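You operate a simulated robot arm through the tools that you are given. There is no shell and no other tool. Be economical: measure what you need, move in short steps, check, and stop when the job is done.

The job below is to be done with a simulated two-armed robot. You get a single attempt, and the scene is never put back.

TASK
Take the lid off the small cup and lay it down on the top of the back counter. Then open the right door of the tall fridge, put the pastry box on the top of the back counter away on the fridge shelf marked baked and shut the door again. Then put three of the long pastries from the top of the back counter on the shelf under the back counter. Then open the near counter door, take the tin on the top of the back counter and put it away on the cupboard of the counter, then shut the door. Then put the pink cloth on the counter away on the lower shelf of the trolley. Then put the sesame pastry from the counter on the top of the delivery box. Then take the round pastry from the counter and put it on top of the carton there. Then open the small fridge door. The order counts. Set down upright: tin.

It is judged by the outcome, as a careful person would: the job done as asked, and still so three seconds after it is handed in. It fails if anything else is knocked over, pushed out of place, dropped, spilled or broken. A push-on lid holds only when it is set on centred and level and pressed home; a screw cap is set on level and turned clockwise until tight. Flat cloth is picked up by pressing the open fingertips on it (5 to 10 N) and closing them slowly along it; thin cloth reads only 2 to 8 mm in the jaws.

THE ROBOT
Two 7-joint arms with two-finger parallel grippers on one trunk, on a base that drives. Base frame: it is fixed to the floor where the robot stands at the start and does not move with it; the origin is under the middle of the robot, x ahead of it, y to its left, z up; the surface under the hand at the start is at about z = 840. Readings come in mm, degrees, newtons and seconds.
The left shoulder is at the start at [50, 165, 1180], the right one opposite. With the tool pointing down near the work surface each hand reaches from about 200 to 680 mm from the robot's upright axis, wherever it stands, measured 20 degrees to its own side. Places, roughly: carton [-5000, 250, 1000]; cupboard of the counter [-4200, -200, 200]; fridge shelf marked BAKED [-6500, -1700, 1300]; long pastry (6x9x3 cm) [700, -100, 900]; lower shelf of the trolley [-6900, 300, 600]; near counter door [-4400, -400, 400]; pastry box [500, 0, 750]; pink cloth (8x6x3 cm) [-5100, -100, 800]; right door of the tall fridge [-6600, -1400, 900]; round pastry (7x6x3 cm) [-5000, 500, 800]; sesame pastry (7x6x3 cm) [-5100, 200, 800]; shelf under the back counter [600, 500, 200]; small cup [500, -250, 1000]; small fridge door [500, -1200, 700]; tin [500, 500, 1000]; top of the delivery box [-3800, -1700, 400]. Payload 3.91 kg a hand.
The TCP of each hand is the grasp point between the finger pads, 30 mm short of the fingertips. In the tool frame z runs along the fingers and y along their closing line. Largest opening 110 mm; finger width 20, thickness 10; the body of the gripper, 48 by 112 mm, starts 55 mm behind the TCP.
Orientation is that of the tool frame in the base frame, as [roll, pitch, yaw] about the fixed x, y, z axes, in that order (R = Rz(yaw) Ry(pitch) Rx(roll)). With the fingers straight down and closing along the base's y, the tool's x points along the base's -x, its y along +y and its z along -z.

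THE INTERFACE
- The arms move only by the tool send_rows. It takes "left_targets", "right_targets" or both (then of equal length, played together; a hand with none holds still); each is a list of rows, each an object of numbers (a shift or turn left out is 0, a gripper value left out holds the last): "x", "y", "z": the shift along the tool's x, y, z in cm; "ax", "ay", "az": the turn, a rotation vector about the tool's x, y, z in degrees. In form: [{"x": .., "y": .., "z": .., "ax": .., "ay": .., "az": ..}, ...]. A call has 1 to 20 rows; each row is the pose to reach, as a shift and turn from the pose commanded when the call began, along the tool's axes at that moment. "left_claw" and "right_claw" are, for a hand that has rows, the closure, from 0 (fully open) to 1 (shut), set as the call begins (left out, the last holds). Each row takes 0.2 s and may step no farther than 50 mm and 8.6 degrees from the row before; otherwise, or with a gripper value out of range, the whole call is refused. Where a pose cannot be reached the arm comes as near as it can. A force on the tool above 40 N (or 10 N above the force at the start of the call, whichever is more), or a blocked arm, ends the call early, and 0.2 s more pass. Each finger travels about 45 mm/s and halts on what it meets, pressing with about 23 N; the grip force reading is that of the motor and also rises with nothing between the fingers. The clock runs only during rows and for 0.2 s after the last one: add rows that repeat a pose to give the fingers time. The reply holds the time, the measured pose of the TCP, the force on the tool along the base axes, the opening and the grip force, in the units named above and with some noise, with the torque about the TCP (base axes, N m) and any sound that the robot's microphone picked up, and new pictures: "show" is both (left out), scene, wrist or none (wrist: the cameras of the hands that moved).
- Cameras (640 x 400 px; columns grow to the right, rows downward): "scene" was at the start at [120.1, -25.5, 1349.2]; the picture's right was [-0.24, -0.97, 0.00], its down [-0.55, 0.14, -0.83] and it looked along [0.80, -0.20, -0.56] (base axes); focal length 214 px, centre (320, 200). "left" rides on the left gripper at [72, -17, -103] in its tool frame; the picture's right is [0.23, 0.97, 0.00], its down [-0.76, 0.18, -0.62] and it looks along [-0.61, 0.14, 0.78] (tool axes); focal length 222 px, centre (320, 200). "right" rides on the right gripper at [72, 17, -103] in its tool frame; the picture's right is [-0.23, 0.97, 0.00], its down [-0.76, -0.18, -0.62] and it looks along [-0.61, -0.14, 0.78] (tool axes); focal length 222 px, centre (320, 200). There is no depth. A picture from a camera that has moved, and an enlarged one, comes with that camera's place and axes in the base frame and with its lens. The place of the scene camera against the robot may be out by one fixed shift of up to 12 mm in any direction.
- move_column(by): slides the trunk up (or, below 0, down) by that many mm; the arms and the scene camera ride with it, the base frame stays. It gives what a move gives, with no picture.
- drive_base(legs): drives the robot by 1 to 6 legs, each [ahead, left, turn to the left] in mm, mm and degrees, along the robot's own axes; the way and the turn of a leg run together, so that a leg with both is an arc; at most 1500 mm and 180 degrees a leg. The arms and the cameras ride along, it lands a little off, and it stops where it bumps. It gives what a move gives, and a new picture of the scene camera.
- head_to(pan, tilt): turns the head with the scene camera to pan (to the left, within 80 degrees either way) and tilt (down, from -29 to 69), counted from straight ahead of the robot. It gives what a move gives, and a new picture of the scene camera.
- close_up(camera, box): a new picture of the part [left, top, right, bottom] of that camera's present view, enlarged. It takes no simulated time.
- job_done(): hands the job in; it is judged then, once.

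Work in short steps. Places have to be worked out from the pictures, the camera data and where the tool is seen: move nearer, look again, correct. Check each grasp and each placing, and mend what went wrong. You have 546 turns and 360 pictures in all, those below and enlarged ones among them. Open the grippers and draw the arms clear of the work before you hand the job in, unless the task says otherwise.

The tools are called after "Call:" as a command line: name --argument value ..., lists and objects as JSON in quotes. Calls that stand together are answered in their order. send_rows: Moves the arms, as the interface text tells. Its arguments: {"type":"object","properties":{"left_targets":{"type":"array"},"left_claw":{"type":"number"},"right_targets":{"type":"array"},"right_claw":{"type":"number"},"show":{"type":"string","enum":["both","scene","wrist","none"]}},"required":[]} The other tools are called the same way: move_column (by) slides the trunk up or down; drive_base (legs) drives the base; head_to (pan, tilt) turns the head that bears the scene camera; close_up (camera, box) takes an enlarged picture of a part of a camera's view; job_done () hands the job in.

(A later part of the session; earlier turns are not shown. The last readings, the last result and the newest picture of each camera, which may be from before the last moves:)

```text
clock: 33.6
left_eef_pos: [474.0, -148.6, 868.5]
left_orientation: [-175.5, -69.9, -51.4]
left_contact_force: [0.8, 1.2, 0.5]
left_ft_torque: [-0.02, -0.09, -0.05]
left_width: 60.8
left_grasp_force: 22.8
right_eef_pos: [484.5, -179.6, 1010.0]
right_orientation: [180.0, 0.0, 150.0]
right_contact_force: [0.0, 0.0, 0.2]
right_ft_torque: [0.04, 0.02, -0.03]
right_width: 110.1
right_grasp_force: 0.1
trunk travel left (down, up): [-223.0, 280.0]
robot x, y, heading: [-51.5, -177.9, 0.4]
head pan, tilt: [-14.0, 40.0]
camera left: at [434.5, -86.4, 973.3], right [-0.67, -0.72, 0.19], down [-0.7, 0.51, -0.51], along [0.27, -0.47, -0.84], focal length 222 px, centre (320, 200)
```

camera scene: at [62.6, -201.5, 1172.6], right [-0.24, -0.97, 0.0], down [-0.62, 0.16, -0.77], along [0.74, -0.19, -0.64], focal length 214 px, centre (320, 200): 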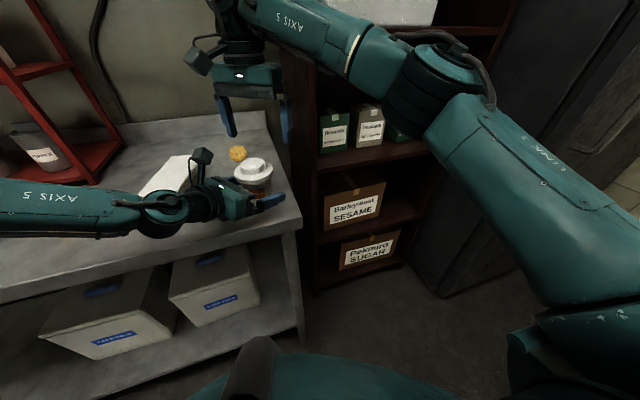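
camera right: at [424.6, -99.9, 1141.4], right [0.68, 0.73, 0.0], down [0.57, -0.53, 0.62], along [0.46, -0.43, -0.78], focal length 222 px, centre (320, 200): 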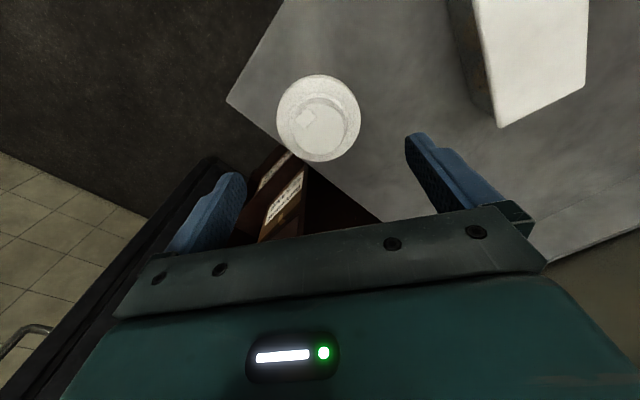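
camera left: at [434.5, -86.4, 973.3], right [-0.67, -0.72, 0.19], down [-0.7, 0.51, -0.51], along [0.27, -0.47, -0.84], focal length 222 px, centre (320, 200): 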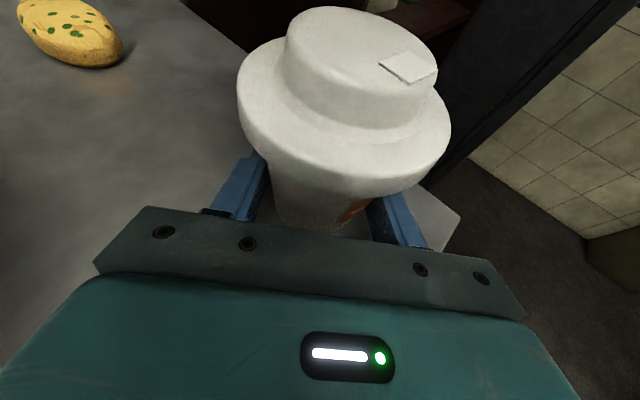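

Left holds the cup (60.8 mm). I move the right hand over the lid, turning it 15° back to keep the two wrist cameras apart.

Call:
send_rows --right_targets '[{"x": 1, "y": 1, "az": -7.5}, {"x": 2.0, "y": 1.9, "az": -15}, {"x": 2.0, "y": 1.9, "z": 1.5, "az": -15}, {"x": 2.0, "y": 1.9, "z": 3.5, "az": -15}, {"x": 2.0, "y": 1.9, "z": 3.5, "az": -15}]' --right_claw 0

```text
clock: 34.8
left_eef_pos: [473.8, -148.2, 867.6]
left_orientation: [-175.5, -69.8, -51.5]
left_contact_force: [-0.9, -0.3, 1.2]
left_ft_torque: [-0.02, 0.09, 0.0]
left_width: 60.7
left_grasp_force: 23.2
right_eef_pos: [476.5, -153.9, 974.7]
right_orientation: [-180.0, 0.0, 165.1]
right_contact_force: [-0.4, 0.2, 0.5]
right_ft_torque: [-0.01, 0.01, 0.0]
right_width: 109.9
right_grasp_force: 0.0
trunk travel left (down, up): [-223.0, 280.0]
robot x, y, heading: [-57.2, -176.5, 0.2]
head pan, tilt: [-14.0, 40.0]
camera scene: at [62.6, -201.4, 1163.6], right [-0.24, -0.97, 0.0], down [-0.62, 0.16, -0.77], along [0.74, -0.19, -0.64], focal length 214 px, centre (320, 200)
camera right: at [410.5, -118.1, 1078.0], right [0.47, 0.88, 0.0], down [0.69, -0.37, 0.62], along [0.55, -0.29, -0.78], focal length 222 px, centre (320, 200)
```

scene: 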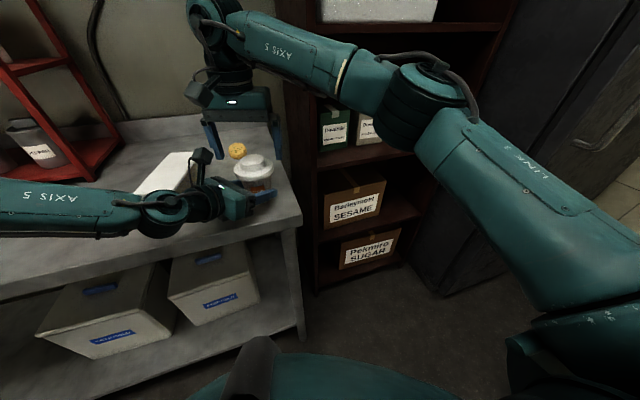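
right: 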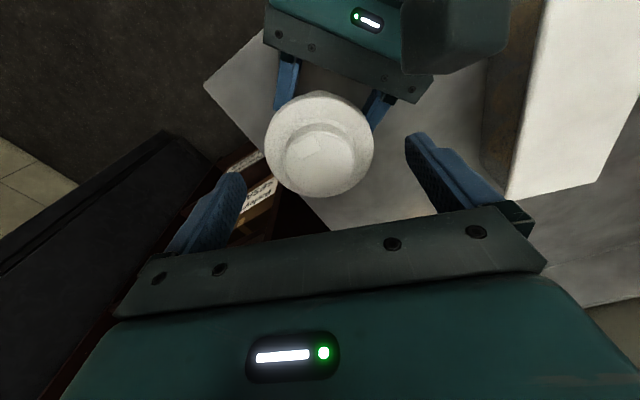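

Centred over the lid; descend 46 mm and close on the rim.

Call:
send_rows --right_targets '[{"z": 1.6}, {"z": 3.2}, {"z": 4.6}, {"z": 4.6}]' --show "none"

Call:
send_rows --right_targets '[{}, {}, {}, {}]' --right_claw 1

```text
clock: 35.8
left_eef_pos: [474.5, -149.3, 869.4]
left_orientation: [-175.6, -69.9, -51.4]
left_contact_force: [-1.3, -0.2, 0.7]
left_ft_torque: [-0.04, 0.07, -0.06]
left_width: 60.6
left_grasp_force: 22.8
right_eef_pos: [475.8, -152.5, 928.7]
right_orientation: [180.0, 0.0, 165.1]
right_contact_force: [0.5, 0.5, -0.2]
right_ft_torque: [0.02, 0.0, -0.04]
right_width: 110.1
right_grasp_force: 0.2
trunk travel left (down, up): [-223.0, 280.0]
robot x, y, heading: [-56.2, -175.8, 0.1]
head pan, tilt: [-14.0, 40.0]
```

```text
clock: 36.8
left_eef_pos: [473.9, -149.3, 869.5]
left_orientation: [-175.5, -70.0, -51.4]
left_contact_force: [0.2, 1.3, 0.2]
left_ft_torque: [-0.04, 0.01, 0.01]
left_width: 60.8
left_grasp_force: 22.5
right_eef_pos: [476.4, -153.6, 928.6]
right_orientation: [180.0, 0.0, 165.0]
right_contact_force: [-0.3, -0.7, 0.0]
right_ft_torque: [-0.01, 0.01, -0.03]
right_width: 84.7
right_grasp_force: 23.0
trunk travel left (down, up): [-223.0, 280.0]
robot x, y, heading: [-55.1, -171.7, 0.1]
head pan, tilt: [-14.0, 40.0]
heard: snap
camera scene: at [62.6, -201.3, 1163.6], right [-0.24, -0.97, 0.0], down [-0.62, 0.16, -0.77], along [0.74, -0.19, -0.64], focal length 214 px, centre (320, 200)
camera right: at [410.1, -116.9, 1032.5], right [0.47, 0.88, 0.0], down [0.69, -0.37, 0.62], along [0.55, -0.29, -0.78], focal length 222 px, centre (320, 200)
```

scene: 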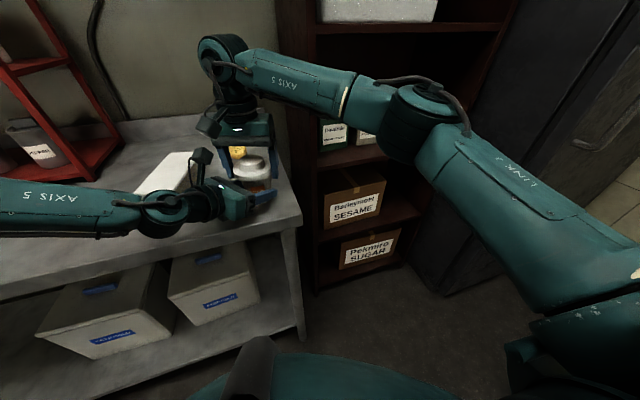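
right: 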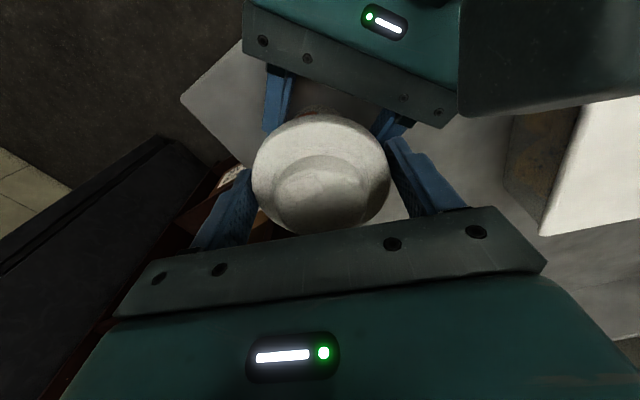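

"Snap" – the lid has come loose. I lift it straight up slowly.

Call:
send_rows --right_targets '[{"z": -0.4}, {"z": -0.8}, {"z": -1.3}, {"z": -2}, {"z": -3.5}, {"z": -5.5}, {"z": -8}, {"z": -8}]'

```text
clock: 38.6
left_eef_pos: [474.5, -148.2, 868.5]
left_orientation: [-175.6, -69.9, -51.4]
left_contact_force: [-0.8, -0.2, 0.7]
left_ft_torque: [-0.01, 0.07, -0.06]
left_width: 60.8
left_grasp_force: 23.1
right_eef_pos: [475.1, -152.1, 1007.9]
right_orientation: [179.9, -0.1, 165.0]
right_contact_force: [1.1, -0.3, -0.6]
right_ft_torque: [0.01, 0.0, 0.0]
right_width: 84.3
right_grasp_force: 23.3
trunk travel left (down, up): [-223.0, 280.0]
robot x, y, heading: [-55.8, -175.7, -0.1]
head pan, tilt: [-14.0, 40.0]
camera scene: at [62.5, -201.3, 1163.6], right [-0.24, -0.97, 0.0], down [-0.62, 0.16, -0.77], along [0.74, -0.19, -0.64], focal length 214 px, centre (320, 200)
camera right: at [410.4, -116.5, 1113.1], right [0.47, 0.88, 0.0], down [0.69, -0.37, 0.62], along [0.55, -0.29, -0.78], focal length 222 px, centre (320, 200)
```

scene: 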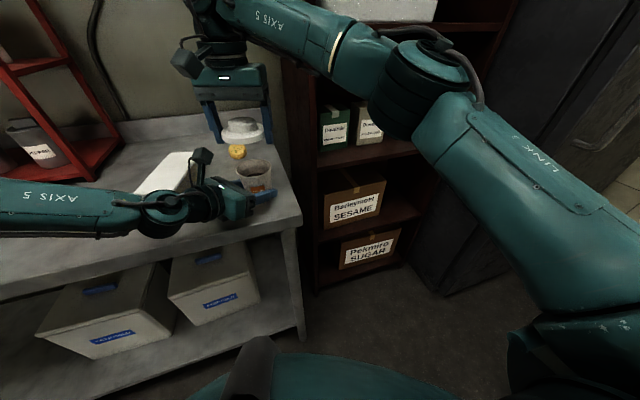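
right: 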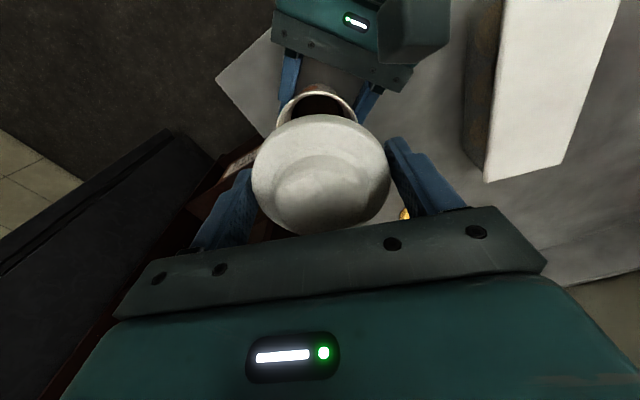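

Lid is off, cup stands. I open the left hand and back it out along its fingers.

Call:
send_rows --left_targets '[{}, {}, {}, {}, {"z": -3}, {"z": -6}, {"z": -9}, {"z": -12}, {"x": 4, "z": -13}, {"x": 8, "z": -14}]' --left_claw 0 --show "scene"

```text
clock: 40.8
left_eef_pos: [399.8, -73.2, 991.9]
left_orientation: [-175.4, -70.0, -51.5]
left_contact_force: [0.4, -0.4, 0.2]
left_ft_torque: [-0.02, -0.01, 0.02]
left_width: 109.9
left_grasp_force: 0.0
right_eef_pos: [476.6, -151.6, 1009.3]
right_orientation: [-179.9, 0.0, 165.0]
right_contact_force: [0.4, -0.1, 0.6]
right_ft_torque: [0.01, 0.01, -0.03]
right_width: 84.8
right_grasp_force: 23.7
trunk travel left (down, up): [-223.0, 280.0]
robot x, y, heading: [-54.5, -175.3, -0.0]
head pan, tilt: [-14.0, 40.0]
camera scene: at [62.4, -201.5, 1163.6], right [-0.24, -0.97, 0.0], down [-0.62, 0.16, -0.77], along [0.74, -0.19, -0.64], focal length 214 px, centre (320, 200)
```

scene: 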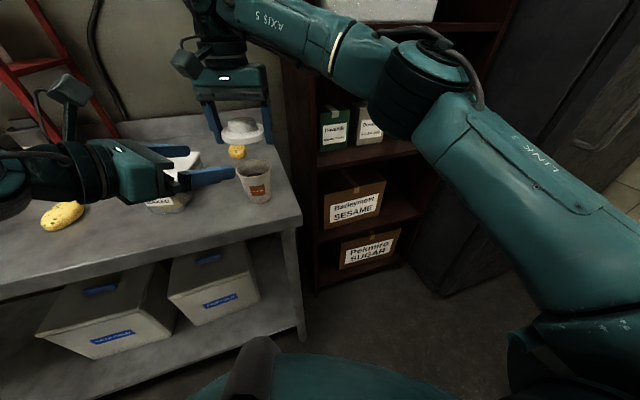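

Cup intact. Next, carry the lid to a free spot behind the cup, about [595,-170].

Call:
send_rows --right_targets '[{"x": -4, "y": 0.4}, {"x": -8, "y": 0.9}, {"x": -12, "y": 1.3}, {"x": -12, "y": 1.3, "z": 4}, {"x": -12, "y": 1.3, "z": 7}, {"x": -12, "y": 1.3, "z": 7}]'

```text
clock: 42.2
left_eef_pos: [399.3, -73.2, 993.0]
left_orientation: [-175.5, -69.9, -51.5]
left_contact_force: [-0.8, -0.2, 0.4]
left_ft_torque: [0.03, -0.01, -0.01]
left_width: 109.8
left_grasp_force: 0.1
right_eef_pos: [552.7, -188.8, 936.8]
right_orientation: [-180.0, 0.0, 164.9]
right_contact_force: [0.1, -0.5, 0.4]
right_ft_torque: [0.04, -0.01, 0.0]
right_width: 84.4
right_grasp_force: 23.3
right hand out of reach, approached as far as the arm can: row 2, 3, 4, 5, 6
trunk travel left (down, up): [-223.0, 280.0]
robot x, y, heading: [-57.2, -177.6, 0.1]
head pan, tilt: [-14.0, 40.0]
camera scene: at [62.6, -201.3, 1163.6], right [-0.24, -0.97, 0.0], down [-0.62, 0.16, -0.77], along [0.74, -0.19, -0.64], focal length 214 px, centre (320, 200)
camera right: at [487.4, -153.7, 1040.9], right [0.47, 0.88, 0.0], down [0.69, -0.37, 0.62], along [0.55, -0.29, -0.78], focal length 222 px, centre (320, 200)
```

scene: 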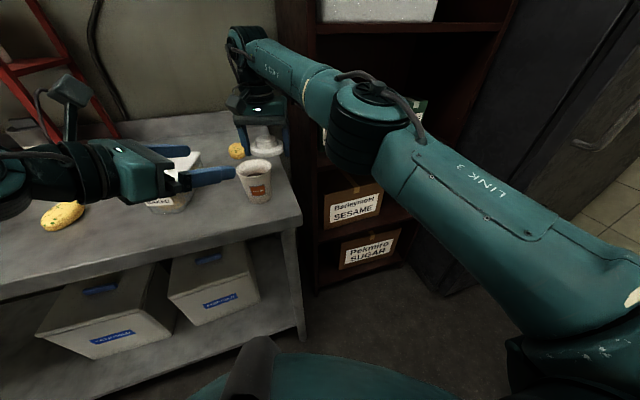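
right: 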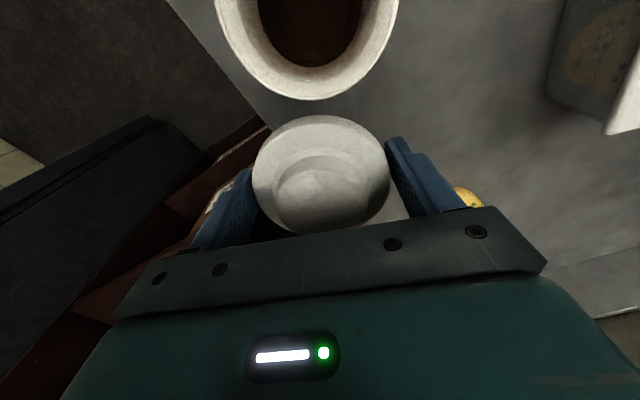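

Reach limit; I drive ahead 50 mm, which carries the lid further back from the cup.

Call:
drive_base --legs '[[50, 10, 0]]'

Call:
send_rows --right_targets '[{"z": 2}, {"z": 4}, {"z": 6}, {"z": 6.3}]'

```text
clock: 43.1
left_eef_pos: [450.4, -62.0, 992.4]
left_orientation: [-175.4, -69.9, -51.2]
left_contact_force: [0.8, 0.1, -0.7]
left_ft_torque: [0.01, -0.02, -0.04]
left_width: 109.9
left_grasp_force: 0.0
right_eef_pos: [603.4, -177.9, 938.2]
right_orientation: [-180.0, 0.1, 164.9]
right_contact_force: [0.4, 1.0, -0.8]
right_ft_torque: [-0.02, 0.02, 0.01]
right_width: 84.7
right_grasp_force: 22.9
trunk travel left (down, up): [-223.0, 280.0]
robot x, y, heading: [-2.6, -168.7, 0.2]
head pan, tilt: [-14.0, 40.0]
camera scene: at [113.0, -191.0, 1163.5], right [-0.24, -0.97, 0.0], down [-0.62, 0.16, -0.77], along [0.74, -0.19, -0.64], focal length 214 px, centre (320, 200)
```

scene: 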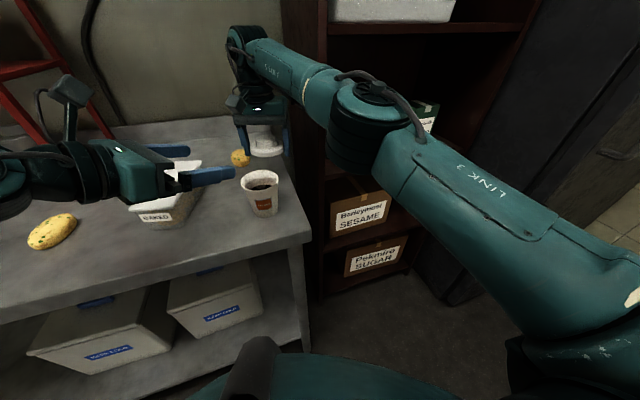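

```text
clock: 44.1
left_eef_pos: [448.3, -62.5, 991.4]
left_orientation: [-175.5, -69.9, -51.4]
left_contact_force: [-0.8, -0.8, 0.2]
left_ft_torque: [0.02, 0.0, 0.0]
left_width: 109.8
left_grasp_force: 0.0
right_eef_pos: [603.0, -178.2, 874.4]
right_orientation: [179.9, 0.0, 165.0]
right_contact_force: [0.5, 0.0, 0.3]
right_ft_torque: [-0.01, 0.03, -0.01]
right_width: 84.5
right_grasp_force: 23.2
trunk travel left (down, up): [-223.0, 280.0]
robot x, y, heading: [-4.5, -167.9, -0.0]
head pan, tilt: [-14.0, 40.0]
camera scene: at [112.6, -191.1, 1163.6], right [-0.24, -0.97, 0.0], down [-0.62, 0.16, -0.77], along [0.74, -0.19, -0.64], focal length 214 px, centre (320, 200)
camera right: at [536.9, -142.9, 978.0], right [0.47, 0.88, 0.0], down [0.69, -0.37, 0.62], along [0.55, -0.29, -0.78], focal length 222 px, centre (320, 200)
```

scene: 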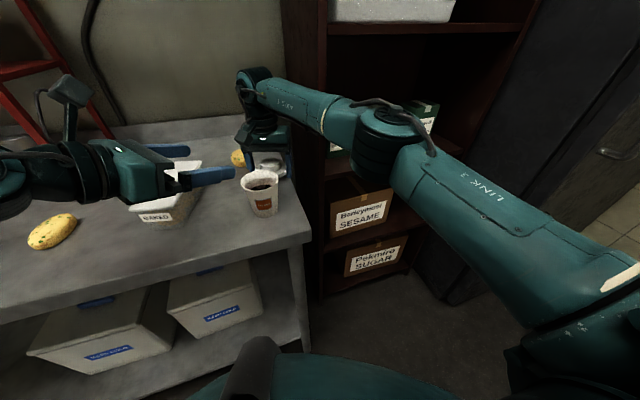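
right: 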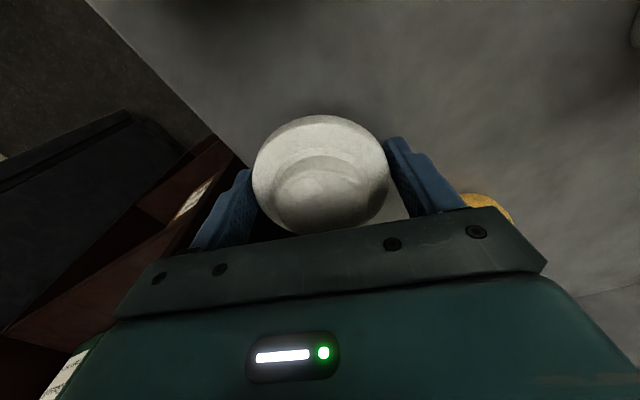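

I lower a few mm more to touch, then release and rise.

Call:
send_rows --right_targets '[{"z": 0.2}, {"z": 0.35}, {"z": 0.35}]' --show "none"

Call:
send_rows --right_targets '[{}, {}, {}, {"z": -2}, {"z": -6}, {"z": -10}, {"z": -14}]' --right_claw 0 --show "wrist"

```text
clock: 44.9
left_eef_pos: [448.3, -63.4, 992.2]
left_orientation: [-175.5, -69.9, -51.4]
left_contact_force: [-0.3, -0.2, -0.4]
left_ft_torque: [0.02, 0.01, 0.02]
left_width: 110.1
left_grasp_force: 0.1
right_eef_pos: [603.8, -179.0, 871.8]
right_orientation: [-180.0, -0.1, 165.0]
right_contact_force: [-0.5, 0.3, -0.9]
right_ft_torque: [0.01, 0.04, 0.02]
right_width: 84.4
right_grasp_force: 23.0
trunk travel left (down, up): [-223.0, 280.0]
robot x, y, heading: [-4.2, -171.5, -0.1]
head pan, tilt: [-14.0, 40.0]
```

```text
clock: 46.5
left_eef_pos: [449.6, -61.9, 991.8]
left_orientation: [-175.3, -69.9, -51.4]
left_contact_force: [0.5, -0.3, -0.7]
left_ft_torque: [-0.03, 0.02, 0.01]
left_width: 109.9
left_grasp_force: 0.1
right_eef_pos: [587.3, -186.6, 1004.9]
right_orientation: [-179.9, 0.0, 165.2]
right_contact_force: [0.5, -0.8, -0.2]
right_ft_torque: [0.01, -0.01, 0.02]
right_width: 110.1
right_grasp_force: 0.0
right hand out of reach, approached as far as the arm can: row 6, 7
trunk travel left (down, up): [-223.0, 280.0]
robot x, y, heading: [-3.4, -166.2, 0.1]
head pan, tilt: [-14.0, 40.0]
camera right: at [521.0, -151.3, 1108.8], right [0.47, 0.88, 0.0], down [0.69, -0.37, 0.62], along [0.55, -0.29, -0.78], focal length 222 px, centre (320, 200)
```

right: 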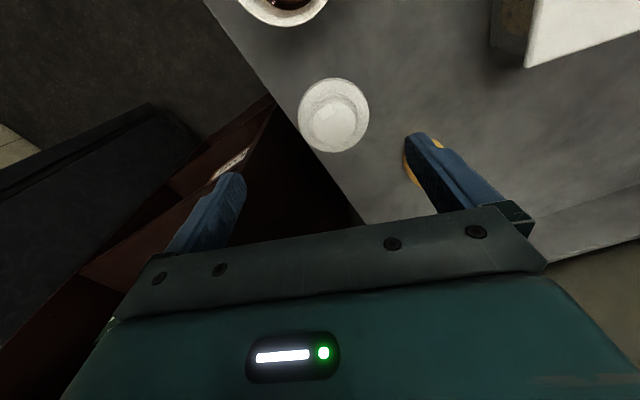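

Lid laid. Now I undo the left wrist's roll, moving it up and back clear of things.

Call:
send_rows --left_targets '[{"x": 4, "z": -1.5}, {"x": 8, "z": -3}, {"x": 10, "z": -5, "az": -8.5}, {"x": 10, "z": -7, "az": -17}, {"x": 10, "z": -7, "az": -25.5}, {"x": 10, "z": -7, "az": -34}, {"x": 10, "z": -7, "az": -42.5}, {"x": 10, "z": -7, "az": -51}, {"x": 10, "z": -7, "az": -59.5}, {"x": 10, "z": -7, "az": -68}, {"x": 10, "z": -7, "az": -76.5}, {"x": 10, "z": -7, "az": -85}, {"x": 10, "z": -7, "az": -93.5}, {"x": 10, "z": -7, "az": -102}, {"x": 10, "z": -7, "az": -110.5}, {"x": 10, "z": -7, "az": -119}, {"x": 10, "z": -7, "az": -127.5}, {"x": 10, "z": -7, "az": -136}, {"x": 10, "z": -7, "az": -144.5}, {"x": 10, "z": -7, "az": -153}]' --show "none"

Call:
move_column --by 177

```text
clock: 50.7
left_eef_pos: [425.5, -41.5, 1110.1]
left_orientation: [127.3, 55.7, 75.7]
left_contact_force: [0.1, -0.1, 0.8]
left_ft_torque: [-0.01, 0.0, -0.02]
left_width: 109.9
left_grasp_force: 0.0
right_eef_pos: [587.0, -186.9, 1005.0]
right_orientation: [-179.9, 0.0, 165.0]
right_contact_force: [0.2, 0.4, -0.7]
right_ft_torque: [-0.01, 0.01, 0.0]
right_width: 110.1
right_grasp_force: 0.0
trunk travel left (down, up): [-223.0, 280.0]
robot x, y, heading: [-4.2, -167.1, 0.2]
head pan, tilt: [-14.0, 40.0]
```

```text
clock: 52.7
left_eef_pos: [424.7, -42.2, 1286.4]
left_orientation: [127.3, 55.4, 75.5]
left_contact_force: [-0.2, 0.4, 0.1]
left_ft_torque: [0.02, 0.0, -0.01]
left_width: 109.9
left_grasp_force: 0.1
right_eef_pos: [586.9, -187.1, 1180.0]
right_orientation: [180.0, 0.1, 165.0]
right_contact_force: [0.2, -0.3, -0.1]
right_ft_torque: [-0.03, -0.01, -0.02]
right_width: 110.0
right_grasp_force: 0.0
trunk travel left (down, up): [-400.0, 103.0]
robot x, y, heading: [-3.6, -168.7, -0.0]
head pan, tilt: [-14.0, 40.0]
```

I finish turning the left hand to point down, shifting it left 100 mm over the box.

Call:
send_rows --left_targets '[{"x": 0.46, "y": 0.4, "z": -0.57, "ax": -0.97, "ay": 6.14, "az": -5.42}, {"x": 0.91, "y": 0.8, "z": -1.14, "ax": -1.94, "ay": 12.28, "az": -10.84}, {"x": 1.37, "y": 1.2, "z": -1.7, "ax": -2.9, "ay": 18.4, "az": -16.3}, {"x": 1.83, "y": 1.6, "z": -2.27, "ax": -3.9, "ay": 24.6, "az": -21.7}, {"x": 2.28, "y": 2, "z": -2.84, "ax": -4.8, "ay": 30.7, "az": -27.1}, {"x": 2.74, "y": 2.4, "z": -3.4, "ax": -5.8, "ay": 36.8, "az": -32.5}, {"x": 3.2, "y": 2.8, "z": -4, "ax": -6.8, "ay": 43, "az": -37.9}, {"x": 3.65, "y": 3.2, "z": -4.5, "ax": -7.7, "ay": 49.1, "az": -43.3}, {"x": 4.1, "y": 3.6, "z": -5.1, "ax": -8.7, "ay": 55.3, "az": -48.7}, {"x": 4.57, "y": 4, "z": -5.7, "ax": -9.7, "ay": 61.4, "az": -54.2}, {"x": 5, "y": 4.4, "z": -6.2, "ax": -10.7, "ay": 67.5, "az": -59.6}, {"x": 5.48, "y": 4.84, "z": -6.8, "ax": -11.6, "ay": 73.7, "az": -65}, {"x": 5.48, "y": 4.84, "z": -6.8, "ax": -11.6, "ay": 73.7, "az": -65}]'

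```text
clock: 55.5
left_eef_pos: [426.1, 279.9, 1266.0]
left_orientation: [-179.9, -0.1, 179.7]
left_contact_force: [-0.5, 0.2, -0.7]
left_ft_torque: [-0.01, 0.0, 0.02]
left_width: 110.0
left_grasp_force: 0.0
left hand out of reach, approached as far as the arm can: row 5, 6, 7, 8, 9, 10, 11, 12, 13
right_eef_pos: [587.7, -187.3, 1181.9]
right_orientation: [180.0, 0.0, 164.9]
right_contact_force: [-0.2, -0.4, 0.0]
right_ft_torque: [0.01, -0.05, -0.02]
right_width: 110.0
right_grasp_force: 0.2
trunk travel left (down, up): [-400.0, 103.0]
robot x, y, heading: [-7.8, -167.0, -0.1]
head pan, tilt: [-14.0, 40.0]
camera scene: at [112.1, -191.5, 1340.7], right [-0.24, -0.97, 0.0], down [-0.62, 0.16, -0.77], along [0.74, -0.18, -0.64], focal length 214 px, centre (320, 200)
camera left: at [352.6, 263.1, 1369.9], right [-0.22, 0.97, 0.0], down [0.76, 0.17, 0.62], along [0.61, 0.14, -0.78], focal length 222 px, centre (320, 200)
```

scene: 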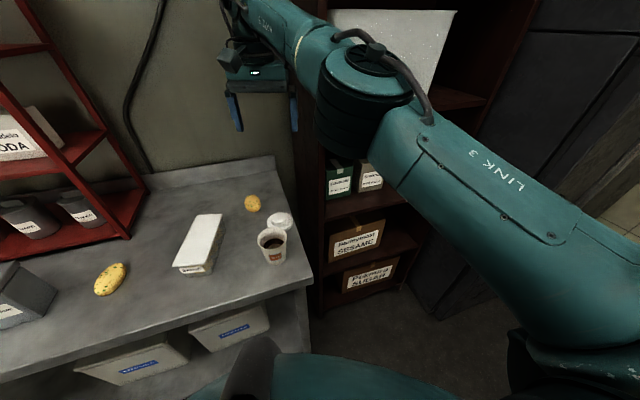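
left: 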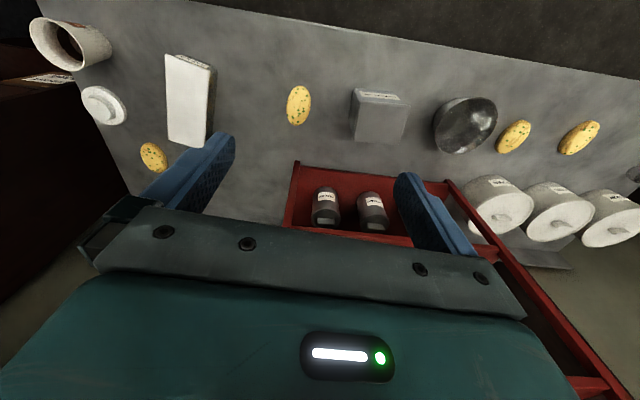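

Left is pointing down again, everything on the counter in place. Zoom on the box to measure it.

Call:
close_up --camera "scene" --box '[150, 190, 310, 290]'

```text
4.00 times, centred on (230, 240) of scene
camera zoom: at [112.1, -191.5, 1340.7], right [-0.24, -0.97, 0.0], down [-0.62, 0.16, -0.77], along [0.74, -0.18, -0.64], focal length 858 px, centre (680, 40)
```

zoom: 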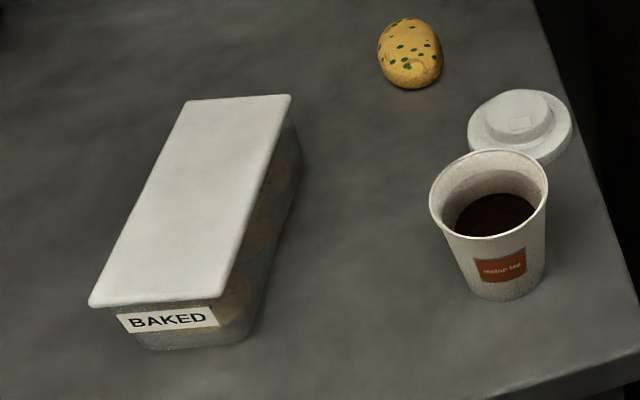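

Box: top ≈ z 898, width ≈77, length ≈175, axis yaw ≈ −8°, near end at [465,42]. I bring the left hand, pitched 45° forward, in front above it.

Call:
send_rows --left_targets '[{"x": -0.3, "y": -2.6, "z": 3.3, "ay": -5}, {"x": -0.6, "y": -5.3, "z": 6.7, "ay": -10}, {"x": -1, "y": -7.9, "z": 10, "ay": -15}, {"x": -1.3, "y": -10.5, "z": 13.4, "ay": -20}, {"x": -1.6, "y": -13.2, "z": 16.7, "ay": -25}, {"x": -1.9, "y": -15.8, "z": 20, "ay": -30}, {"x": -2.3, "y": -18.4, "z": 23.4, "ay": -35}, {"x": -2.6, "y": -21, "z": 26.7, "ay": -40}, {"x": -2.9, "y": -23.7, "z": 30.1, "ay": -45}, {"x": -2.9, "y": -23.7, "z": 30.1, "ay": -45}]' --show "none"

Call:
send_rows --left_targets '[{"ax": 5.4, "az": 5.4}, {"ax": 5.4, "az": 5.4}]'

```text
clock: 57.7
left_eef_pos: [455.0, 47.7, 959.7]
left_orientation: [179.9, 45.0, 179.9]
left_contact_force: [0.2, 0.3, 0.8]
left_ft_torque: [-0.03, -0.02, 0.03]
left_width: 109.7
left_grasp_force: 0.1
left hand out of reach, approached as far as the arm can: row 1, 2, 3, 4, 5, 6, 7, 8
right_eef_pos: [586.1, -187.0, 1182.2]
right_orientation: [180.0, 0.1, 165.2]
right_contact_force: [-0.3, 0.3, 0.4]
right_ft_torque: [0.01, -0.02, 0.02]
right_width: 110.1
right_grasp_force: 0.0
trunk travel left (down, up): [-400.0, 103.0]
robot x, y, heading: [-2.0, -168.7, 0.2]
head pan, tilt: [-14.0, 40.0]
```

```text
clock: 58.3
left_eef_pos: [455.0, 45.8, 960.2]
left_orientation: [179.9, 45.0, 172.1]
left_contact_force: [-0.9, -0.4, 0.1]
left_ft_torque: [0.02, -0.04, -0.02]
left_width: 110.2
left_grasp_force: 0.1
right_eef_pos: [586.5, -187.2, 1180.7]
right_orientation: [-180.0, 0.0, 165.0]
right_contact_force: [0.2, 0.6, -0.1]
right_ft_torque: [-0.01, 0.03, -0.02]
right_width: 110.1
right_grasp_force: 0.1
trunk travel left (down, up): [-400.0, 103.0]
robot x, y, heading: [-3.9, -167.4, -0.2]
head pan, tilt: [-14.0, 40.0]
camera scene: at [112.8, -191.5, 1340.6], right [-0.24, -0.97, 0.0], down [-0.62, 0.16, -0.77], along [0.74, -0.18, -0.64], focal length 214 px, centre (320, 200)
camera left: at [328.8, 45.2, 981.8], right [-0.03, 0.99, -0.16], down [0.12, 0.16, 0.98], along [0.99, 0.01, -0.12], focal length 222 px, centre (320, 200)
```

scene: 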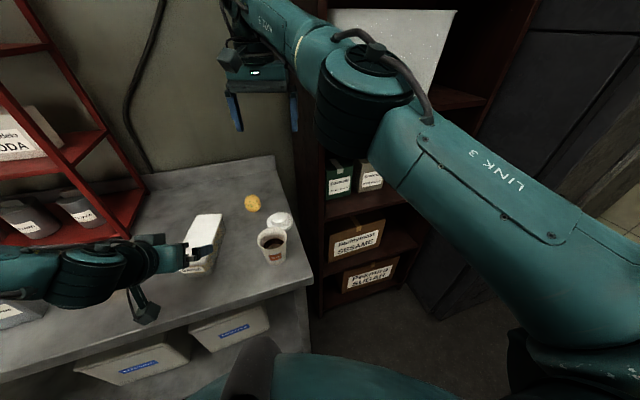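
left: 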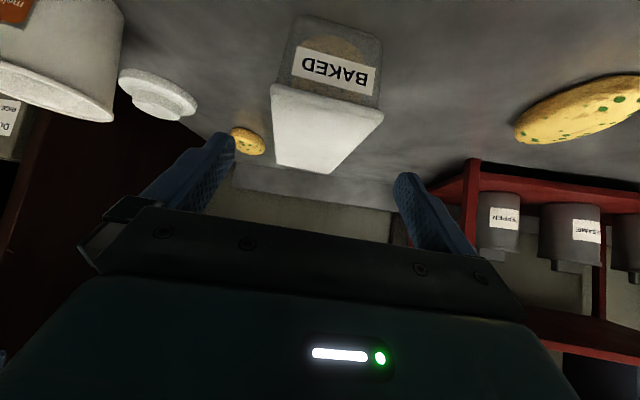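

Alignment agrees. I advance along the fingers so they straddle the box.

Call:
send_rows --left_targets '[{"x": -0.6, "y": -0.2, "z": 3}, {"x": -0.6, "y": -0.2, "z": 6}, {"x": -0.6, "y": -0.2, "z": 9}, {"x": -0.6, "y": -0.2, "z": 11.4}, {"x": -0.6, "y": -0.2, "z": 11.4}]' --show "wrist"

Call:
close_up --camera "scene" --box '[120, 180, 300, 310]'

```text
clock: 59.5
left_eef_pos: [530.1, 44.3, 904.0]
left_orientation: [180.0, 45.0, 172.2]
left_contact_force: [0.3, -0.1, 0.9]
left_ft_torque: [0.01, 0.02, 0.0]
left_width: 110.1
left_grasp_force: 0.1
left hand out of reach, approached as far as the arm can: row 3, 4, 5
right_eef_pos: [588.1, -187.8, 1180.4]
right_orientation: [180.0, 0.0, 165.0]
right_contact_force: [-0.3, -0.9, -0.2]
right_ft_torque: [-0.03, 0.02, -0.02]
right_width: 110.2
right_grasp_force: 0.1
trunk travel left (down, up): [-400.0, 103.0]
robot x, y, heading: [-7.5, -167.5, 0.1]
head pan, tilt: [-14.0, 40.0]
camera left: at [403.8, 43.8, 926.1], right [-0.03, 0.99, -0.16], down [0.12, 0.16, 0.98], along [0.99, 0.01, -0.12], focal length 222 px, centre (320, 200)
```

left: 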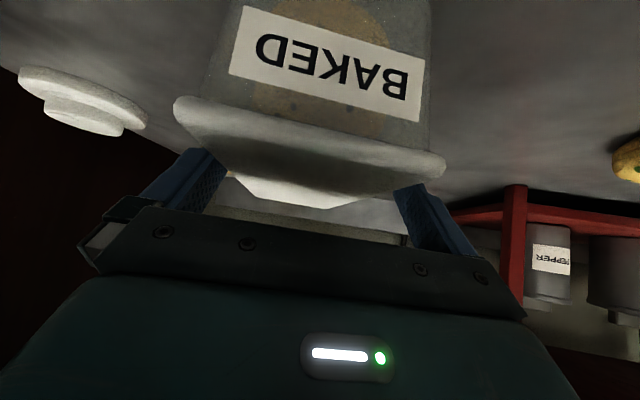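

```text
3.08 times, centred on (210, 245) of scene
camera zoom: at [112.6, -191.2, 1340.6], right [-0.24, -0.97, 0.0], down [-0.62, 0.16, -0.77], along [0.74, -0.19, -0.64], focal length 660 px, centre (658, 62)
```

zoom: 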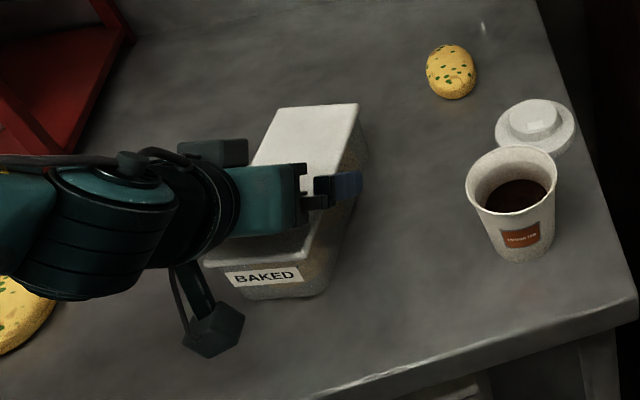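

Short by ~20 mm in z and 11 in y; I use base and trunk for that.

Call:
drive_base --legs '[[6, -11, 0]]'

Call:
move_column --by -20

Call:
close_up --camera "left" --box '[0, 0, 640, 400]'

```text
clock: 60.3
left_eef_pos: [536.1, 32.3, 903.0]
left_orientation: [179.9, 45.1, 172.3]
left_contact_force: [0.3, -0.3, 1.0]
left_ft_torque: [0.03, 0.02, -0.01]
left_width: 109.9
left_grasp_force: 0.0
right_eef_pos: [593.9, -198.9, 1181.3]
right_orientation: [-180.0, -0.1, 165.1]
right_contact_force: [-0.1, -0.1, -0.2]
right_ft_torque: [0.01, -0.02, -0.01]
right_width: 109.9
right_grasp_force: 0.2
trunk travel left (down, up): [-400.0, 103.0]
robot x, y, heading: [4.6, -179.3, -0.1]
head pan, tilt: [-14.0, 40.0]
camera scene: at [118.8, -202.8, 1340.6], right [-0.24, -0.97, 0.0], down [-0.62, 0.16, -0.77], along [0.74, -0.18, -0.64], focal length 214 px, centre (320, 200)
```

scene: 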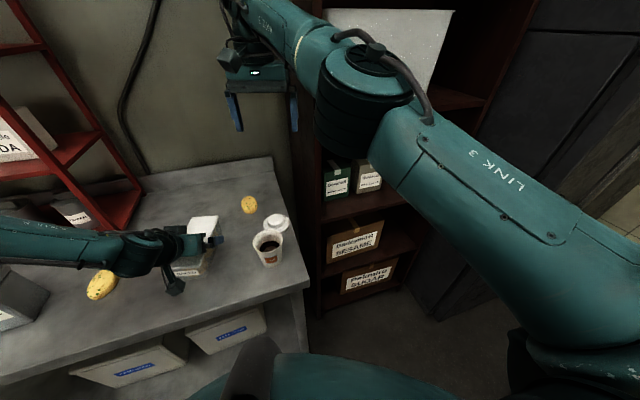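

```text
clock: 61.0
left_eef_pos: [535.8, 32.8, 884.1]
left_orientation: [-180.0, 45.0, 172.3]
left_contact_force: [0.9, -0.5, 2.4]
left_ft_torque: [-0.01, 0.11, 0.04]
left_width: 110.0
left_grasp_force: 0.0
right_eef_pos: [592.4, -197.7, 1161.3]
right_orientation: [180.0, 0.0, 165.1]
right_contact_force: [-0.2, 0.0, 1.2]
right_ft_torque: [0.02, 0.01, 0.01]
right_width: 110.2
right_grasp_force: 0.0
trunk travel left (down, up): [-380.0, 123.0]
robot x, y, heading: [0.7, -178.0, 0.1]
head pan, tilt: [-14.0, 40.0]
```

```text
1.00 times, centred on (320, 200) of left (not enlarged: the box is as wide or as high as the picture)
camera zoom: at [409.7, 32.7, 906.5], right [-0.03, 0.99, -0.16], down [0.12, 0.16, 0.98], along [0.99, 0.01, -0.12], focal length 222 px, centre (320, 200)
```

zoom: 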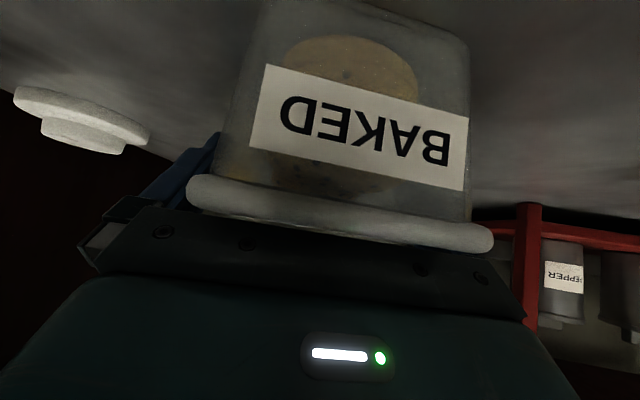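

A faint touch on the lid (2 N). I close the left fingers.

Call:
send_rows --left_targets '[{"x": -0.2, "z": -0.2}, {"x": -0.2, "z": -0.2}, {"x": -0.2, "z": -0.2}, {"x": -0.2, "z": -0.2}, {"x": -0.2, "z": -0.2}]' --left_claw 1 --show "none"

Call:
move_column --by 40

Call:
close_up --camera "scene" --box '[120, 180, 300, 310]'

```text
clock: 62.2
left_eef_pos: [536.8, 33.7, 886.8]
left_orientation: [180.0, 45.0, 172.3]
left_contact_force: [-1.0, -0.6, 0.7]
left_ft_torque: [-0.1, 0.1, 0.01]
left_width: 74.0
left_grasp_force: 23.6
right_eef_pos: [593.1, -197.9, 1161.3]
right_orientation: [180.0, 0.0, 165.0]
right_contact_force: [0.0, 0.4, -0.9]
right_ft_torque: [-0.01, 0.01, -0.03]
right_width: 110.2
right_grasp_force: 0.0
trunk travel left (down, up): [-380.0, 123.0]
robot x, y, heading: [2.4, -179.5, 0.1]
head pan, tilt: [-14.0, 40.0]
```

```text
clock: 63.0
left_eef_pos: [535.9, 32.2, 926.9]
left_orientation: [179.9, 45.0, 172.3]
left_contact_force: [-0.1, -0.7, -3.3]
left_ft_torque: [-0.03, 0.03, -0.01]
left_width: 74.0
left_grasp_force: 23.2
right_eef_pos: [593.2, -198.1, 1201.8]
right_orientation: [-180.0, 0.0, 165.0]
right_contact_force: [0.1, 0.7, -0.2]
right_ft_torque: [0.03, 0.0, 0.01]
right_width: 110.1
right_grasp_force: 0.2
trunk travel left (down, up): [-420.0, 83.0]
robot x, y, heading: [-2.5, -177.5, -0.1]
head pan, tilt: [-14.0, 40.0]
```

```text
3.08 times, centred on (210, 245) of scene
camera zoom: at [119.1, -202.1, 1360.5], right [-0.24, -0.97, 0.0], down [-0.62, 0.16, -0.77], along [0.74, -0.19, -0.64], focal length 660 px, centre (658, 62)
```

zoom: 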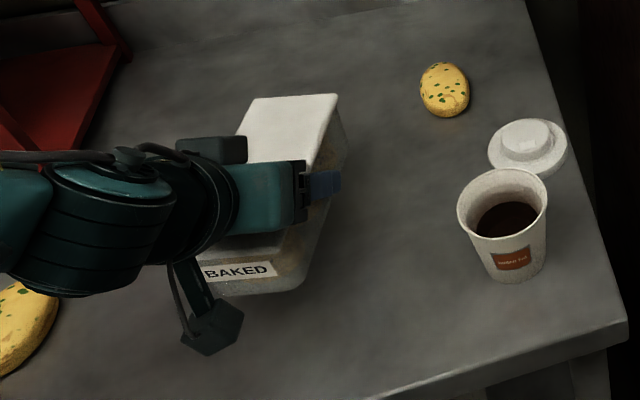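

The whole box is lifted (≈3.3 N). I raise the trunk and draw both hands in before driving.

Call:
move_column --by 80

Call:
send_rows --left_targets '[{"x": 1.3, "y": 1, "z": -3.5}, {"x": 2.7, "y": 2.1, "z": -7}, {"x": 4, "y": 3.1, "z": -10.5}, {"x": 5.4, "y": 4.2, "z": -13.9}, {"x": 5.4, "y": 4.2, "z": -13.9}]' --right_targets '[{"x": 4.1, "y": -1, "z": -1}, {"x": 8.2, "y": -2.2, "z": -2}, {"x": 12.3, "y": -3.3, "z": -3}, {"x": 16.4, "y": -4.4, "z": -3}, {"x": 16.4, "y": -4.4, "z": -3}]' --show "wrist"

Call:
head_to --pan -75 --tilt 20

```text
clock: 64.2
left_eef_pos: [537.0, 32.4, 1006.5]
left_orientation: [-180.0, 45.1, 172.3]
left_contact_force: [0.7, 0.2, -4.2]
left_ft_torque: [-0.01, 0.05, -0.04]
left_width: 73.7
left_grasp_force: 23.2
right_eef_pos: [594.3, -197.5, 1280.1]
right_orientation: [180.0, 0.0, 165.1]
right_contact_force: [-0.2, 0.1, 0.5]
right_ft_torque: [0.0, 0.01, 0.01]
right_width: 109.8
right_grasp_force: 0.0
trunk travel left (down, up): [-500.0, 3.0]
robot x, y, heading: [4.2, -177.9, 0.1]
head pan, tilt: [-14.0, 40.0]
```

```text
clock: 65.4
left_eef_pos: [405.3, 92.9, 1063.5]
left_orientation: [179.9, 45.0, 172.3]
left_contact_force: [-0.4, 0.1, -3.4]
left_ft_torque: [0.03, 0.02, -0.01]
left_width: 73.7
left_grasp_force: 23.2
right_eef_pos: [424.0, -197.8, 1312.2]
right_orientation: [179.9, -0.1, 165.1]
right_contact_force: [0.4, -1.0, -0.6]
right_ft_torque: [0.03, 0.02, 0.02]
right_width: 110.0
right_grasp_force: 0.2
trunk travel left (down, up): [-500.0, 3.0]
robot x, y, heading: [3.9, -174.2, -0.1]
head pan, tilt: [-14.0, 40.0]
camera right: at [358.2, -163.6, 1417.0], right [0.47, 0.88, 0.0], down [0.69, -0.37, 0.62], along [0.55, -0.29, -0.78], focal length 222 px, centre (320, 200)
camera left: at [280.7, 92.8, 1086.8], right [-0.03, 0.99, -0.16], down [0.12, 0.16, 0.98], along [0.99, 0.01, -0.12], focal length 222 px, centre (320, 200)
```

right: 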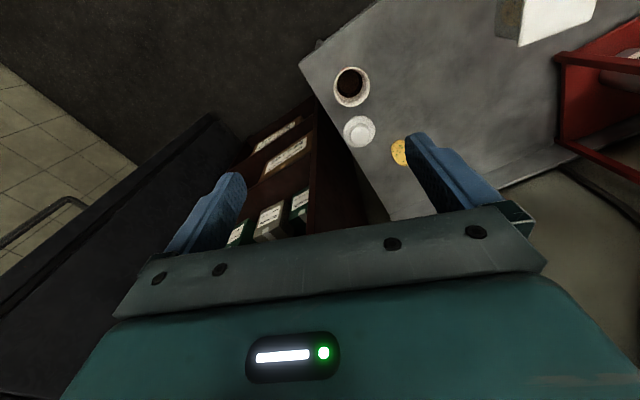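
left: 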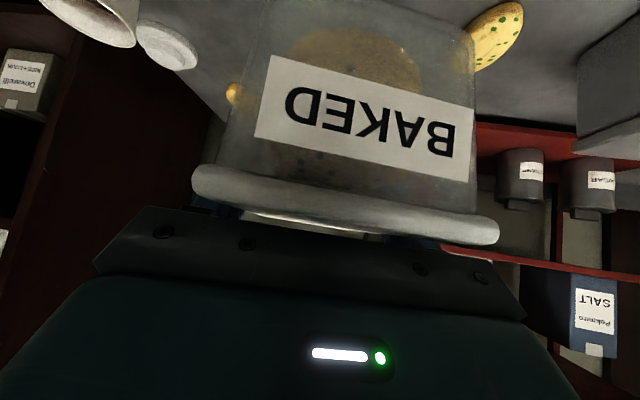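

```text
clock: 66.7
left_eef_pos: [407.1, 93.5, 1065.0]
left_orientation: [179.9, 45.0, 172.3]
left_contact_force: [0.8, 0.2, -3.3]
left_ft_torque: [0.01, 0.04, -0.01]
left_width: 73.8
left_grasp_force: 22.7
right_eef_pos: [424.1, -198.3, 1312.9]
right_orientation: [-180.0, 0.0, 165.1]
right_contact_force: [-0.1, 0.0, 0.4]
right_ft_torque: [0.0, -0.02, 0.02]
right_width: 109.9
right_grasp_force: 0.1
trunk travel left (down, up): [-500.0, 3.0]
robot x, y, heading: [-3.5, -181.6, -0.2]
head pan, tilt: [-75.0, 20.0]
camera scene: at [60.6, -271.5, 1472.0], right [-0.97, -0.26, 0.0], down [-0.09, 0.33, -0.94], along [0.24, -0.91, -0.34], focal length 214 px, centre (320, 200)
```

scene: 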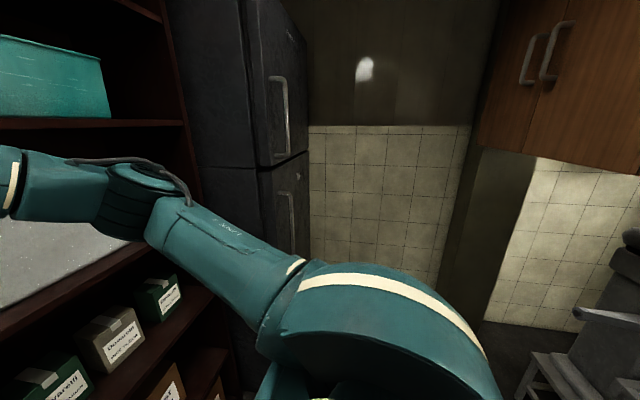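

The small fridge stands to the right beside the shelf. I back up 600 mm and turn about to face the far side of the room.

Call:
drive_base --legs '[[-600, 0, 0], [0, 0, -90], [0, 0, -85]]'

Call:
head_to --pan 0 --tilt 15

```text
clock: 77.5
left_eef_pos: [-976.5, -490.6, 1063.7]
left_orientation: [180.0, 44.9, -2.2]
left_contact_force: [0.7, 1.1, -4.0]
left_ft_torque: [-0.02, -0.04, 0.01]
left_width: 73.8
left_grasp_force: 22.7
right_eef_pos: [-1021.4, -200.9, 1313.0]
right_orientation: [180.0, 0.0, -9.3]
right_contact_force: [-0.1, 0.1, 0.7]
right_ft_torque: [-0.01, 0.02, -0.01]
right_width: 110.1
right_grasp_force: 0.0
trunk travel left (down, up): [-500.0, 3.0]
robot x, y, heading: [-598.8, -184.1, -174.0]
head pan, tilt: [-75.0, 20.0]
camera scene: at [-656.9, -101.5, 1472.0], right [0.94, 0.35, 0.0], down [0.12, -0.32, -0.94], along [-0.33, 0.88, -0.34], focal length 214 px, centre (320, 200)
```

scene: 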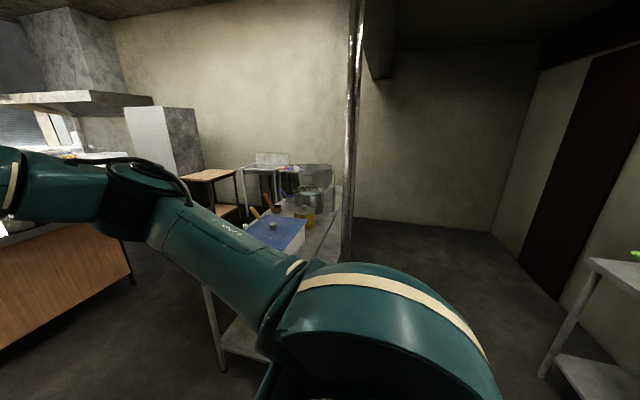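

```text
clock: 79.0
left_eef_pos: [-976.1, -490.5, 1063.4]
left_orientation: [180.0, 45.1, -2.1]
left_contact_force: [-0.6, 0.0, -3.4]
left_ft_torque: [-0.03, -0.03, -0.01]
left_width: 73.8
left_grasp_force: 22.9
right_eef_pos: [-1020.7, -202.4, 1314.2]
right_orientation: [180.0, 0.0, -9.3]
right_contact_force: [0.5, 1.0, 0.0]
right_ft_torque: [0.01, 0.01, 0.02]
right_width: 110.1
right_grasp_force: 0.1
trunk travel left (down, up): [-500.0, 3.0]
robot x, y, heading: [-598.1, -183.9, -174.4]
head pan, tilt: [0.0, 15.0]
camera scene: at [-717.1, -197.9, 1480.1], right [-0.1, 1.0, 0.0], down [0.26, 0.03, -0.97], along [-0.96, -0.09, -0.26], focal length 214 px, centre (320, 200)
```

scene: 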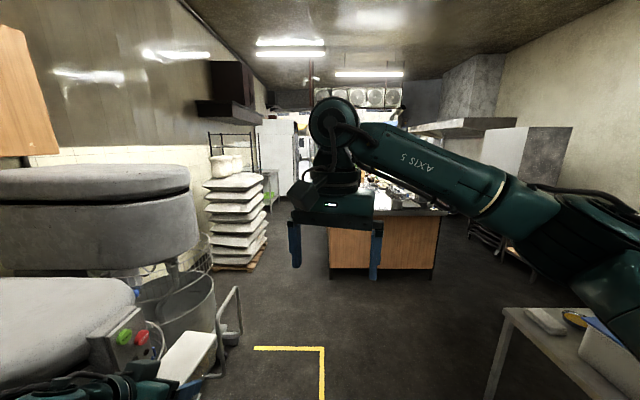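

The counter starts near x=-2770; the aisle runs at its left (y≈-650). I tuck the left hand inward, then drive down the aisle in stages.

Call:
send_rows --left_targets '[{"y": -4}, {"y": -8}, {"y": -12}, {"y": -13}]' --show "none"

Call:
drive_base --legs '[[0, 0, -5.6], [1000, 80, 0]]'

```text
clock: 80.0
left_eef_pos: [-970.4, -360.7, 1065.1]
left_orientation: [180.0, 45.1, -2.0]
left_contact_force: [-0.2, 0.5, -3.1]
left_ft_torque: [0.02, -0.04, -0.04]
left_width: 73.9
left_grasp_force: 23.0
right_eef_pos: [-1021.1, -201.7, 1312.9]
right_orientation: [179.9, 0.0, -9.3]
right_contact_force: [0.3, 0.2, 1.0]
right_ft_torque: [0.0, 0.05, -0.02]
right_width: 110.2
right_grasp_force: 0.1
trunk travel left (down, up): [-500.0, 3.0]
robot x, y, heading: [-595.9, -182.8, -174.4]
head pan, tilt: [0.0, 15.0]
```

```text
clock: 85.8
left_eef_pos: [-2002.0, -405.6, 1063.1]
left_orientation: [180.0, 45.0, -7.7]
left_contact_force: [-0.6, -0.2, -3.4]
left_ft_torque: [0.01, -0.03, 0.0]
left_width: 73.9
left_grasp_force: 23.2
right_eef_pos: [-2036.4, -243.3, 1313.7]
right_orientation: [-180.0, 0.0, -14.9]
right_contact_force: [0.0, 0.2, 0.0]
right_ft_torque: [0.0, 0.0, 0.02]
right_width: 110.0
right_grasp_force: 0.1
trunk travel left (down, up): [-500.0, 3.0]
robot x, y, heading: [-1614.0, -266.5, -179.9]
head pan, tilt: [0.0, 15.0]
camera scene: at [-1733.0, -267.9, 1480.1], right [0.0, 1.0, 0.0], down [0.26, 0.0, -0.97], along [-0.97, 0.0, -0.26], focal length 214 px, centre (320, 200)
```

scene: 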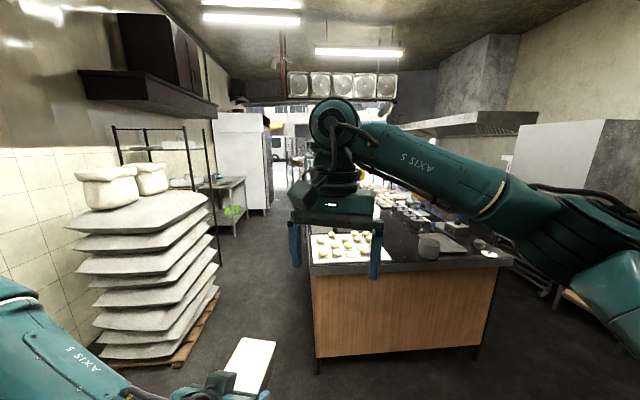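

Aisle between y≈-320 and -1280. I shift to y≈-800 and go on to x≈-5000.

Call:
drive_base --legs '[[700, 530, 0], [1500, 0, 0], [1200, 0, 0]]'

```text
clock: 103.8
left_eef_pos: [-5418.0, -986.9, 1064.5]
left_orientation: [-180.0, 44.9, -6.4]
left_contact_force: [0.2, 1.2, -4.3]
left_ft_torque: [0.02, -0.04, 0.01]
left_width: 73.7
left_grasp_force: 22.1
right_eef_pos: [-5456.7, -824.2, 1313.2]
right_orientation: [180.0, 0.1, -13.6]
right_contact_force: [-0.5, 0.8, 0.5]
right_ft_torque: [-0.02, 0.0, 0.01]
right_width: 110.3
right_grasp_force: 0.1
trunk travel left (down, up): [-500.0, 3.0]
robot x, y, heading: [-5035.1, -833.9, -178.6]
head pan, tilt: [0.0, 15.0]
camera scene: at [-5152.6, -843.3, 1480.1], right [-0.02, 1.0, 0.0], down [0.26, 0.01, -0.97], along [-0.97, -0.02, -0.26], focal length 214 px, centre (320, 200)
```

scene: 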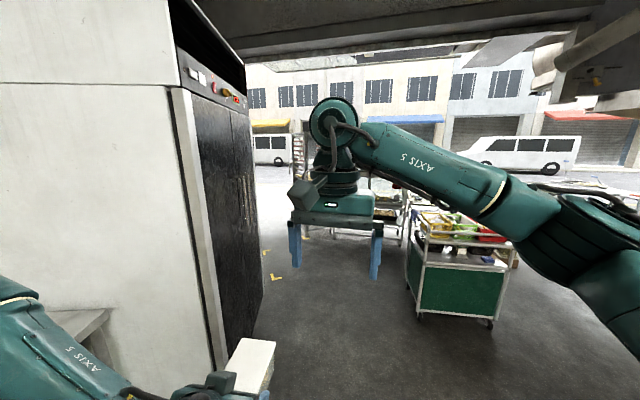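

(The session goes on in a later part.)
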